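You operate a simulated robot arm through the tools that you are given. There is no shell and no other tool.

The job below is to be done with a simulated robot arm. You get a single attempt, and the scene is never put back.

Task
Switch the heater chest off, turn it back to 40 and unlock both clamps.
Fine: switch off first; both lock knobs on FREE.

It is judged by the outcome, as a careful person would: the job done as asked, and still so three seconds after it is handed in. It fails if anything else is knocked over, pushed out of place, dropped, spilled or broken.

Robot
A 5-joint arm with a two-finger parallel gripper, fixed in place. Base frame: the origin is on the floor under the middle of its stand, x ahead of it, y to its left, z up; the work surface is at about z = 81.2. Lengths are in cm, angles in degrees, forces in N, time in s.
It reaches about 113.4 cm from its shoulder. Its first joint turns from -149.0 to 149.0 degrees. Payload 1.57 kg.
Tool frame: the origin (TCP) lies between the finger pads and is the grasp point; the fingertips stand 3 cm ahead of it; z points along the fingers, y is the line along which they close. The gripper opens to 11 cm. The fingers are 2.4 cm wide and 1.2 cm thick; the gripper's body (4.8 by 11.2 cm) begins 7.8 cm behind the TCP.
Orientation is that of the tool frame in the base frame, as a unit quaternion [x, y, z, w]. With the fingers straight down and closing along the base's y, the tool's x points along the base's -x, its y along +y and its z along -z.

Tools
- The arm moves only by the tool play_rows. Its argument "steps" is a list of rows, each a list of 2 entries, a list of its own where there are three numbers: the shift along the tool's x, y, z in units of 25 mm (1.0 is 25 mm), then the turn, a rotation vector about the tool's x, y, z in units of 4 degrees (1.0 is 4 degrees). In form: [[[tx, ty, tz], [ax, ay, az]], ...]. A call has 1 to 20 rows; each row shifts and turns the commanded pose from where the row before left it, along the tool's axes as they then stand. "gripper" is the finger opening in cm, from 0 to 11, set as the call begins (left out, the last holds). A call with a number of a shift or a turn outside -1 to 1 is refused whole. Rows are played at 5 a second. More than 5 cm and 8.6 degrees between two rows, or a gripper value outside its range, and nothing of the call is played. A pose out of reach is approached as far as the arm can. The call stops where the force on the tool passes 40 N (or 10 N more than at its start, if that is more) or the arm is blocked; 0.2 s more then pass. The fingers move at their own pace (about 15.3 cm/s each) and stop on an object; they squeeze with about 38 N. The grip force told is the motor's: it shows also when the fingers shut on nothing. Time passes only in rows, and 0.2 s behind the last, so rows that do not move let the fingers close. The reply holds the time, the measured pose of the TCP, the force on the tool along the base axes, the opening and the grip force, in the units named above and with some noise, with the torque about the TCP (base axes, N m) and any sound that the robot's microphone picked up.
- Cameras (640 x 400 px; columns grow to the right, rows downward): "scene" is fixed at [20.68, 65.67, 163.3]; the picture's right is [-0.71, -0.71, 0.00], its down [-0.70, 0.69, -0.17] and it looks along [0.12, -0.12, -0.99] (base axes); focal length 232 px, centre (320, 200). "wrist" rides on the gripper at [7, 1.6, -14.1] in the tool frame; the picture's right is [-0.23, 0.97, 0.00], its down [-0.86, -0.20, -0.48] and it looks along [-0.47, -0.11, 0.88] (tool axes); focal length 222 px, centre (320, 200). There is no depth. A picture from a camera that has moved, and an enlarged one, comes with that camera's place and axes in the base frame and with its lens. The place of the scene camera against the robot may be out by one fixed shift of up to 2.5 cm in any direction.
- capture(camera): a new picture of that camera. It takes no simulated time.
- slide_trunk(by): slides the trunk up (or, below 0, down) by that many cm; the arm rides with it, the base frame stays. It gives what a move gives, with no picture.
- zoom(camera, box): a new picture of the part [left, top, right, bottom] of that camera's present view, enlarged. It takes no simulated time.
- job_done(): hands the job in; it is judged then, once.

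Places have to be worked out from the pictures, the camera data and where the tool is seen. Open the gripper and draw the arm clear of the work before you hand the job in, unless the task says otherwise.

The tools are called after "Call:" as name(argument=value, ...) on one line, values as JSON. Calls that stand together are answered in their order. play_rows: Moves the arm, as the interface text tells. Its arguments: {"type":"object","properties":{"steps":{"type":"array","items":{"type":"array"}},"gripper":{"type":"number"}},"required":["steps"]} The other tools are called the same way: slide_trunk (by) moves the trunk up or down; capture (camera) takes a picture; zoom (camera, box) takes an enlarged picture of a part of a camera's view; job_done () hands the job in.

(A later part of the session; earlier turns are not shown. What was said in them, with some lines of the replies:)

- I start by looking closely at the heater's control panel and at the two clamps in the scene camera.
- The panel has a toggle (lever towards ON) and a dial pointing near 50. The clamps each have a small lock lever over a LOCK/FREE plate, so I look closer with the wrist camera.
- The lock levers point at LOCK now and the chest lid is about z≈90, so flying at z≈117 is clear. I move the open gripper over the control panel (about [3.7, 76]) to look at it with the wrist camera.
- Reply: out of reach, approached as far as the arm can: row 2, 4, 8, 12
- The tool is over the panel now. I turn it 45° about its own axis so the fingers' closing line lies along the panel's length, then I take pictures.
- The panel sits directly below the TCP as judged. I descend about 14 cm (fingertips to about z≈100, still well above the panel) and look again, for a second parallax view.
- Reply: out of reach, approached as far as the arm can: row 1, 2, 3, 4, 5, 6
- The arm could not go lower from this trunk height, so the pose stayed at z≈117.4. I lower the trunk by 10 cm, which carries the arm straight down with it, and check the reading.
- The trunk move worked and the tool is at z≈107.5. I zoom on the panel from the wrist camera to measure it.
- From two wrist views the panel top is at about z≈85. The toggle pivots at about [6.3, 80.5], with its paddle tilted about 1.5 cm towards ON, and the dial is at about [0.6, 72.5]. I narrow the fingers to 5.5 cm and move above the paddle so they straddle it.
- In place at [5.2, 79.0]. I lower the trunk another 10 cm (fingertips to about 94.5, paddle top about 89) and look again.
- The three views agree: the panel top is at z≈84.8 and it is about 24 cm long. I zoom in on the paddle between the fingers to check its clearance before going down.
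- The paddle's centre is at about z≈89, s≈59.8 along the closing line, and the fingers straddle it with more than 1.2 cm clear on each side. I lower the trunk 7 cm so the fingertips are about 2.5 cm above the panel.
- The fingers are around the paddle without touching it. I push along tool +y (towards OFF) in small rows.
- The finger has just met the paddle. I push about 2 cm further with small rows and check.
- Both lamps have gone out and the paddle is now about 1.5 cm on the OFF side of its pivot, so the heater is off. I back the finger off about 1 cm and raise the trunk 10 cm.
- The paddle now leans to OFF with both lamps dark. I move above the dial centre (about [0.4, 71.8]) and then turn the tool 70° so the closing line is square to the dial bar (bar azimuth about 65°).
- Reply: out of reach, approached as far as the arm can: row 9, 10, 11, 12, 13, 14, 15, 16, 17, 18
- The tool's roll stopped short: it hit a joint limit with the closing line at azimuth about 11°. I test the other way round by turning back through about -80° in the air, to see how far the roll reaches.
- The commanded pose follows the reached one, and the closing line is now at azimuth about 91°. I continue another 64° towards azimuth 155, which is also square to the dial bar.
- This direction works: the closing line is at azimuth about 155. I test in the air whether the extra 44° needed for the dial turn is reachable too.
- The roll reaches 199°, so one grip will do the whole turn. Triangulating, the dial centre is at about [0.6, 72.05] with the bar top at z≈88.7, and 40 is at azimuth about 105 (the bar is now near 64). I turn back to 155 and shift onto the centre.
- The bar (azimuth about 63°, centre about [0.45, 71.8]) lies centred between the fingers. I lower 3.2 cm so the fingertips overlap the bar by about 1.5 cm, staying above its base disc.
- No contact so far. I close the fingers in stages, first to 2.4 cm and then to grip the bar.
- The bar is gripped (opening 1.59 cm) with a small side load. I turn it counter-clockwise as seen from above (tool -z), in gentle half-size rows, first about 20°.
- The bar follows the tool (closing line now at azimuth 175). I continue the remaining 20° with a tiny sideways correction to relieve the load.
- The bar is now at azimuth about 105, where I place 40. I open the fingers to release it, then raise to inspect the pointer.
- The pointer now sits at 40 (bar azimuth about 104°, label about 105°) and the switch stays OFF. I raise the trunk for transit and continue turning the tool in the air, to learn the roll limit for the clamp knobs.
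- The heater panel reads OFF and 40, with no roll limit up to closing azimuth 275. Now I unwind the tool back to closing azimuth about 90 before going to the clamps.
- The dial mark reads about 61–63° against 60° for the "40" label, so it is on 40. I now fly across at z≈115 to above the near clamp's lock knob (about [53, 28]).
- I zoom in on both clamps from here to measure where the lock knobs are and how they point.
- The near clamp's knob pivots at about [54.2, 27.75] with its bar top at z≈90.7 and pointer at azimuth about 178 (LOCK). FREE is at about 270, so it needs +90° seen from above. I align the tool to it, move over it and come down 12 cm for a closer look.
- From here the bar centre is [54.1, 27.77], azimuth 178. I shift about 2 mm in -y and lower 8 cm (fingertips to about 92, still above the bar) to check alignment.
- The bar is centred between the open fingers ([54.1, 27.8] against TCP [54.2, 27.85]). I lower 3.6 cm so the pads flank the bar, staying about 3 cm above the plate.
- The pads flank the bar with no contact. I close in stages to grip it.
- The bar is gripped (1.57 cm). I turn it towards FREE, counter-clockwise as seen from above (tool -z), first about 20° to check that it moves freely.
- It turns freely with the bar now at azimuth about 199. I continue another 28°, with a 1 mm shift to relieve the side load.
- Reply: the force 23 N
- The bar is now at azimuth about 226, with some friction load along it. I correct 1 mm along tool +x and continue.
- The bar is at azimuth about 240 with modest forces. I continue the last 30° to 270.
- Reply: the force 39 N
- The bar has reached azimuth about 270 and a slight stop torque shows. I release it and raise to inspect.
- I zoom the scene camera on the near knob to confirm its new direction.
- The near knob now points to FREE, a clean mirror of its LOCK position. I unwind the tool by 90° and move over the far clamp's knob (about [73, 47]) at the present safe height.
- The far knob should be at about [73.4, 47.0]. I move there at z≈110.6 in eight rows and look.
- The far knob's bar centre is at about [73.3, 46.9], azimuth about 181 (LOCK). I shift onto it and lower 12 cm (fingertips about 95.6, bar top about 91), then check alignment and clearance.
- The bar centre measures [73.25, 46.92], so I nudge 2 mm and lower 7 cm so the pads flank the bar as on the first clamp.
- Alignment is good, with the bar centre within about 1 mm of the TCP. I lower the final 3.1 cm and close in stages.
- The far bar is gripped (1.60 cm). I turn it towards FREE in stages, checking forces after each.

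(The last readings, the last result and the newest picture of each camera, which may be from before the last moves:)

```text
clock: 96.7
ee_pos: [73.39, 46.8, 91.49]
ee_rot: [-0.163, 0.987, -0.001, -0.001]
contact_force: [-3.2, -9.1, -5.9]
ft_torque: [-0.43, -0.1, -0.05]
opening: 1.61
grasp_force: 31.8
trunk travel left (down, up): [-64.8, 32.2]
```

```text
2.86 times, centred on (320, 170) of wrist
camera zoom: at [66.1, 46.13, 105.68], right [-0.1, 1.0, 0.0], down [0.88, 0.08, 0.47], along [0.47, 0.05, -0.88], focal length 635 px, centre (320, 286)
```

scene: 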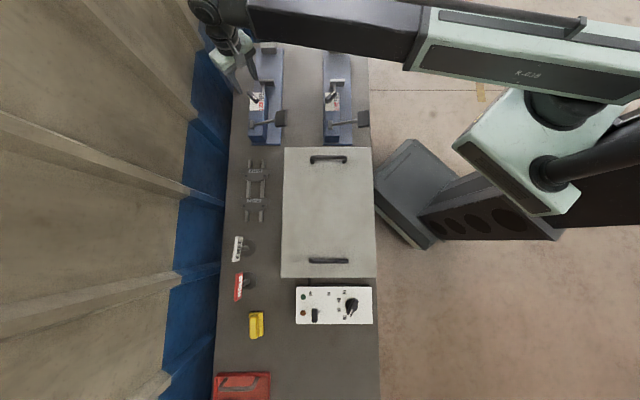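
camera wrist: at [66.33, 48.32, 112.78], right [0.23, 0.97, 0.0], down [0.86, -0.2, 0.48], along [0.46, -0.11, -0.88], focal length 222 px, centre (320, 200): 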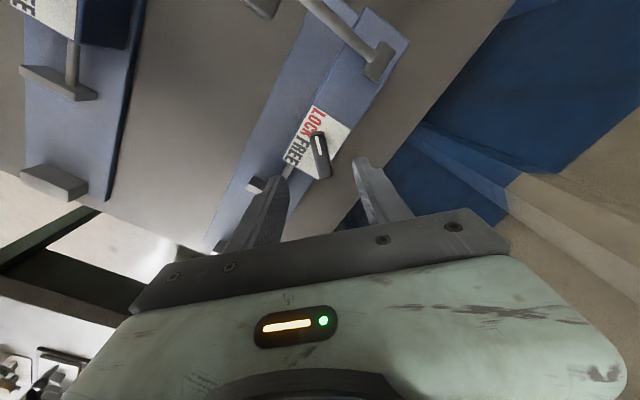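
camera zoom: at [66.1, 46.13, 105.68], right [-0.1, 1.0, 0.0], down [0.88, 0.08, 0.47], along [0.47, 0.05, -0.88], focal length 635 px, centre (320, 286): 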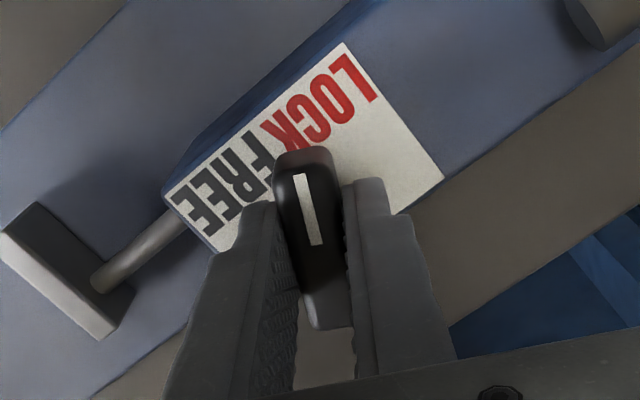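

It turns freely (bar at about 199). I continue another ~28°.

Call:
play_rows(steps=[[[0.006, -0.02, 0], [0, 0, -0.5]], [[0, 0, 0], [0, 0, -0.65]], [[0, 0, 0], [0, 0, -0.65]], [[0, 0, 0], [0, 0, -0.65]], [[0, 0, 0], [0, 0, -0.65]], [[0, 0, 0], [0, 0, -0.65]], [[0, 0, 0], [0, 0, -0.65]], [[0, 0, 0], [0, 0, -0.65]], [[0, 0, 0], [0, 0, -0.65]], [[0, 0, 0], [0, 0, -0.65]], [[0, 0, 0], [0, 0, -0.65]]])

```text
clock: 99.1
ee_pos: [73.24, 46.78, 91.51]
ee_rot: [-0.395, 0.919, 0.001, -0.003]
contact_force: [-7.7, -11.2, -11.0]
ft_torque: [-1.04, 0.36, -0.06]
opening: 1.56
grasp_force: 31.4
trunk travel left (down, up): [-64.8, 32.2]
```

The bar is at about 226°, with modest forces. I add a 1 mm relief and continue about 20°.

Call:
play_rows(steps=[[[0.03, 0, 0], [0, 0, -0.4]], [[0, 0, 0], [0, 0, -0.6]], [[0, 0, 0], [0, 0, -0.6]], [[0, 0, 0], [0, 0, -0.6]], [[0, 0, 0], [0, 0, -0.6]], [[0, 0, 0], [0, 0, -0.6]], [[0, 0, 0], [0, 0, -0.6]], [[0, 0, 0], [0, 0, -0.6]], [[0, 0, 0], [0, 0, -0.6]]])

```text
clock: 101.1
ee_pos: [73.29, 46.8, 91.57]
ee_rot: [-0.556, 0.831, 0.002, -0.001]
contact_force: [16.4, 4.1, 13.7]
ft_torque: [0.14, -0.76, 0.01]
opening: 1.62
grasp_force: 31.6
trunk travel left (down, up): [-64.8, 32.2]
```

The bar is at about 248°. I correct slightly and finish the last ~22.5° to 270.

Call:
play_rows(steps=[[[-0.015, -0.03, 0], [0, 0, -0.4]], [[0, 0, 0], [0, 0, -0.58]], [[0, 0, 0], [0, 0, -0.58]], [[0, 0, 0], [0, 0, -0.58]], [[0, 0, 0], [0, 0, -0.58]], [[0, 0, 0], [0, 0, -0.58]], [[0, 0, 0], [0, 0, -0.58]], [[0, 0, 0], [0, 0, -0.58]], [[0, 0, 0], [0, 0, -0.58]], [[0, 0, 0], [0, 0, -0.58]]])

Call:
zoom(camera="wrist", box=[220, 100, 420, 240])

```text
clock: 103.3
ee_pos: [73.29, 46.87, 91.48]
ee_rot: [-0.707, 0.707, 0.002, 0.0]
contact_force: [14.0, 10.2, 14.8]
ft_torque: [0.69, -0.69, 0.0]
opening: 1.57
grasp_force: 31.3
trunk travel left (down, up): [-64.8, 32.2]
```

```text
2.86 times, centred on (320, 170) of wrist
camera zoom: at [71.63, 39.79, 105.64], right [-0.97, 0.23, 0.0], down [0.2, 0.85, 0.48], along [0.11, 0.47, -0.88], focal length 635 px, centre (320, 286)
```

zoom: 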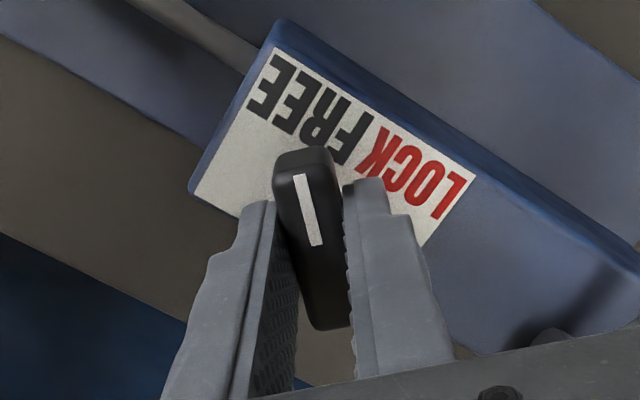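

The bar is at 270°, the same as the first. I turn 1.5° further to feel for the end stop.

Call:
play_rows(steps=[[[0, 0, 0], [0, 0, -0.2]], [[0, 0, 0], [0, 0, -0.2]]])

```text
clock: 103.9
ee_pos: [73.25, 46.82, 91.49]
ee_rot: [0.716, -0.698, -0.001, 0.001]
contact_force: [13.9, 7.5, 14.3]
ft_torque: [0.54, -0.63, -0.89]
opening: 1.62
grasp_force: 31.0
trunk travel left (down, up): [-64.8, 32.2]
```

A clear stop torque (-0.89 N·m) shows just past 270, so this knob is fully on FREE, as the first one was. I release it and raise clear.

Call:
play_rows(steps=[[[0, 0, 0], [0, 0, 0.2]], [[0, 0, 0], [0, 0, 0]], [[0, 0, 0], [0, 0, 0]]])

Call:
play_rows(steps=[[[0, 0, 0], [0, 0, 0]], [[0, 0, 0], [0, 0, 0]], [[0, 0, 0], [0, 0, 0]]], gripper=5.5)

Call:
slide_trunk(by=15)

Call:
zoom(camera="wrist", box=[230, 70, 410, 190])

Call:
capture(camera="scene")

```text
clock: 104.7
ee_pos: [73.3, 46.67, 91.48]
ee_rot: [0.712, -0.703, 0.0, 0.002]
contact_force: [13.9, 7.5, 11.4]
ft_torque: [0.14, -0.75, -0.5]
opening: 1.59
grasp_force: 31.1
trunk travel left (down, up): [-64.8, 32.2]
```

```text
clock: 105.5
ee_pos: [73.17, 46.75, 91.56]
ee_rot: [0.711, -0.703, -0.002, 0.002]
contact_force: [0.3, 0.1, 0.2]
ft_torque: [-0.04, 0.01, -0.02]
opening: 5.52
grasp_force: 0.2
trunk travel left (down, up): [-64.8, 32.2]
```

```text
clock: 107.3
ee_pos: [73.35, 46.89, 106.61]
ee_rot: [0.711, -0.703, -0.001, 0.001]
contact_force: [0.1, -0.2, -0.6]
ft_torque: [-0.03, 0.0, -0.01]
opening: 5.52
grasp_force: 0.1
trunk travel left (down, up): [-79.8, 17.2]
```

```text
3.33 times, centred on (320, 130) of wrist
camera zoom: at [71.71, 39.79, 120.65], right [-0.98, 0.22, 0.0], down [0.19, 0.86, 0.48], along [0.1, 0.47, -0.88], focal length 740 px, centre (320, 433)
```

zoom: 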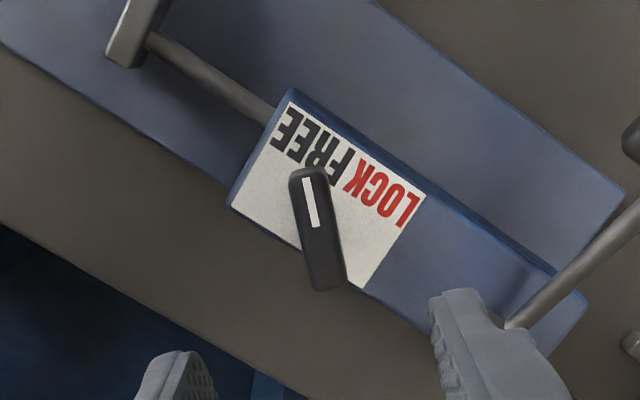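

```text
taken
```

scene: 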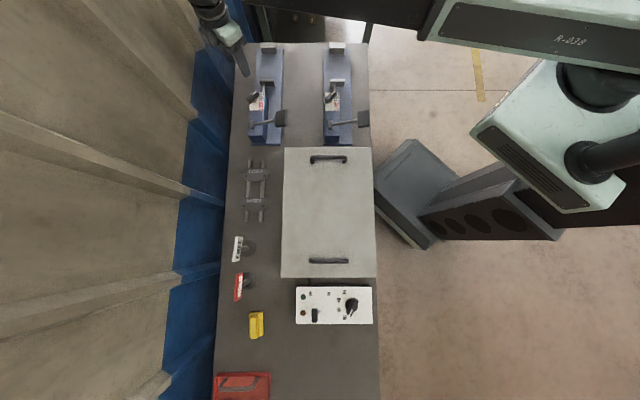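

Both knobs are turned. I raise well clear, open the gripper and draw the arm back over towards its starting place, then check everything.

Call:
slide_trunk(by=11)

Call:
play_rows(steps=[[[0.3, 0.93, 0], [0, 0, 0]], [[0.3, 0.93, 0], [0, 0, 0]], [[0.3, 0.93, 0], [0, 0, 0]], [[0.3, 0.93, 0], [0, 0, 0]], [[0.3, 0.93, 0], [0, 0, 0]], [[0.3, 0.93, 0], [0, 0, 0]], [[0.3, 0.93, 0], [0, 0, 0]], [[0.3, 0.93, 0], [0, 0, 0]], [[0.3, 0.93, 0], [0, 0, 0]], [[0.3, 0.93, 0], [0, 0, 0]], [[0.3, 0.93, 0], [0, 0, 0]], [[0.3, 0.93, 0], [0, 0, 0]]], gripper=11)

Call:
capture(camera="scene")

Call:
zoom(camera="scene", box=[235, 40, 385, 150])

Call:
zoom(camera="scene", box=[284, 276, 384, 336])

Call:
zoom(camera="scene", box=[240, 80, 300, 120])

```text
clock: 108.7
ee_pos: [73.32, 46.85, 117.43]
ee_rot: [0.712, -0.702, -0.001, 0.001]
contact_force: [-0.8, 0.2, -1.3]
ft_torque: [0.01, -0.02, 0.01]
opening: 5.5
grasp_force: 0.1
trunk travel left (down, up): [-90.8, 6.2]
```

```text
clock: 111.3
ee_pos: [45.4, 37.56, 117.6]
ee_rot: [0.711, -0.703, -0.001, 0.001]
contact_force: [0.0, 0.1, 0.2]
ft_torque: [-0.02, 0.0, -0.01]
opening: 11.01
grasp_force: 0.0
trunk travel left (down, up): [-90.8, 6.2]
```

```text
taken
```

scene: 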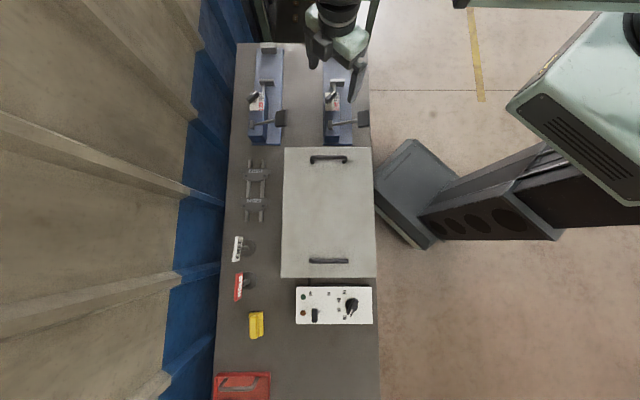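

```text
3.64 times, centred on (310, 95) of scene
camera zoom: at [20.68, 65.67, 163.3], right [-0.71, -0.71, 0.0], down [-0.7, 0.69, -0.17], along [0.12, -0.12, -0.99], focal length 844 px, centre (356, 582)
```

zoom: 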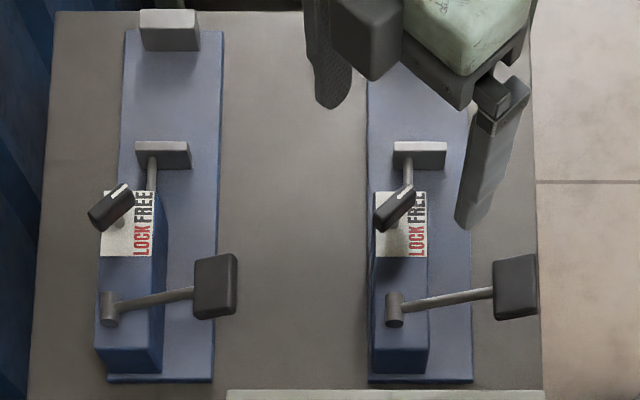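

```text
6.40 times, centred on (334, 306) of scene
camera zoom: at [20.68, 65.67, 163.3], right [-0.71, -0.71, 0.0], down [-0.7, 0.69, -0.17], along [0.12, -0.12, -0.99], focal length 1486 px, centre (230, -478)
```

zoom: 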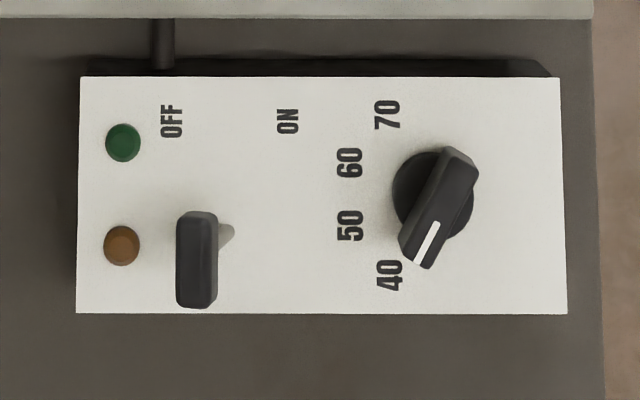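

```text
10.00 times, centred on (270, 100) of scene
camera zoom: at [20.68, 65.67, 163.3], right [-0.71, -0.71, 0.0], down [-0.7, 0.69, -0.17], along [0.12, -0.12, -0.99], focal length 2322 px, centre (820, 1200)
```

zoom: 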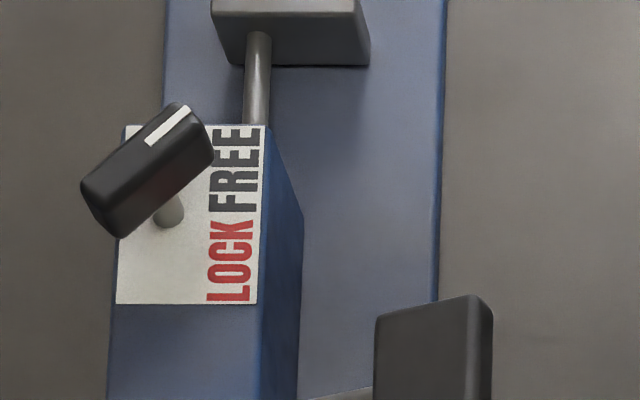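

The switch reads OFF with its lamps dark, the dial is on 40, and both lock knobs point to FREE. Before handing in, I look once at the HOLD/FREE tags and the P-412 parts to be sure nothing there belongs to the job or moved.

Call:
zoom(camera="scene", box=[215, 150, 295, 310])

Call:
zoom(camera="scene", box=[310, 70, 370, 120])

```text
2.50 times, centred on (255, 230) of scene
camera zoom: at [20.68, 65.67, 163.3], right [-0.71, -0.71, 0.0], down [-0.7, 0.69, -0.17], along [0.12, -0.12, -0.99], focal length 580 px, centre (482, 125)
```

zoom: 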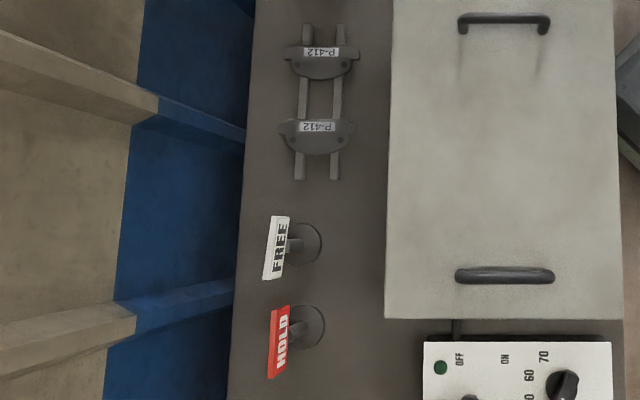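

```text
8.00 times, centred on (340, 95) of scene
camera zoom: at [20.68, 65.67, 163.3], right [-0.71, -0.71, 0.0], down [-0.7, 0.69, -0.17], along [0.12, -0.12, -0.99], focal length 1858 px, centre (160, 1040)
```

zoom: 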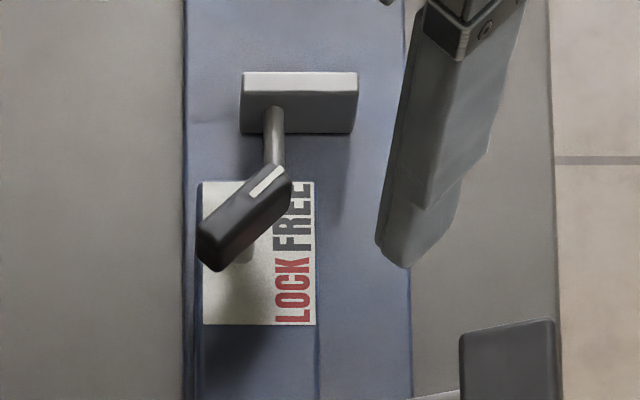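

The tags are loose signs on stands and the P-412 brake pads are still in place. None of it is part of the job or was touched. Everything asked is done and the gripper is open and clear at z≈117, so I hand in.

Call:
job_done()

```text
The job is handed in.
```

The heater chest is switched off, its dial is back on 40, and both clamps are unlocked. I've handed the job in.

- **Switch:** I turned it off first. The lever now leans to OFF and both lamps on the panel are dark.
- **Dial:** I turned it from 50 to 40. The pointer reads within about 3° of the 40 mark.
- **Clamps:** I turned each lock knob about 90°, from LOCK to FREE. The far knob stopped firmly at FREE. The near one showed only a slight resistance there, but it is at the same angle and points to FREE in the final pictures.

In the pictures nothing else looks moved or knocked over. The HOLD/FREE signs and the P-412 parts were left alone. The gripper was open and well above the bench when I handed in.
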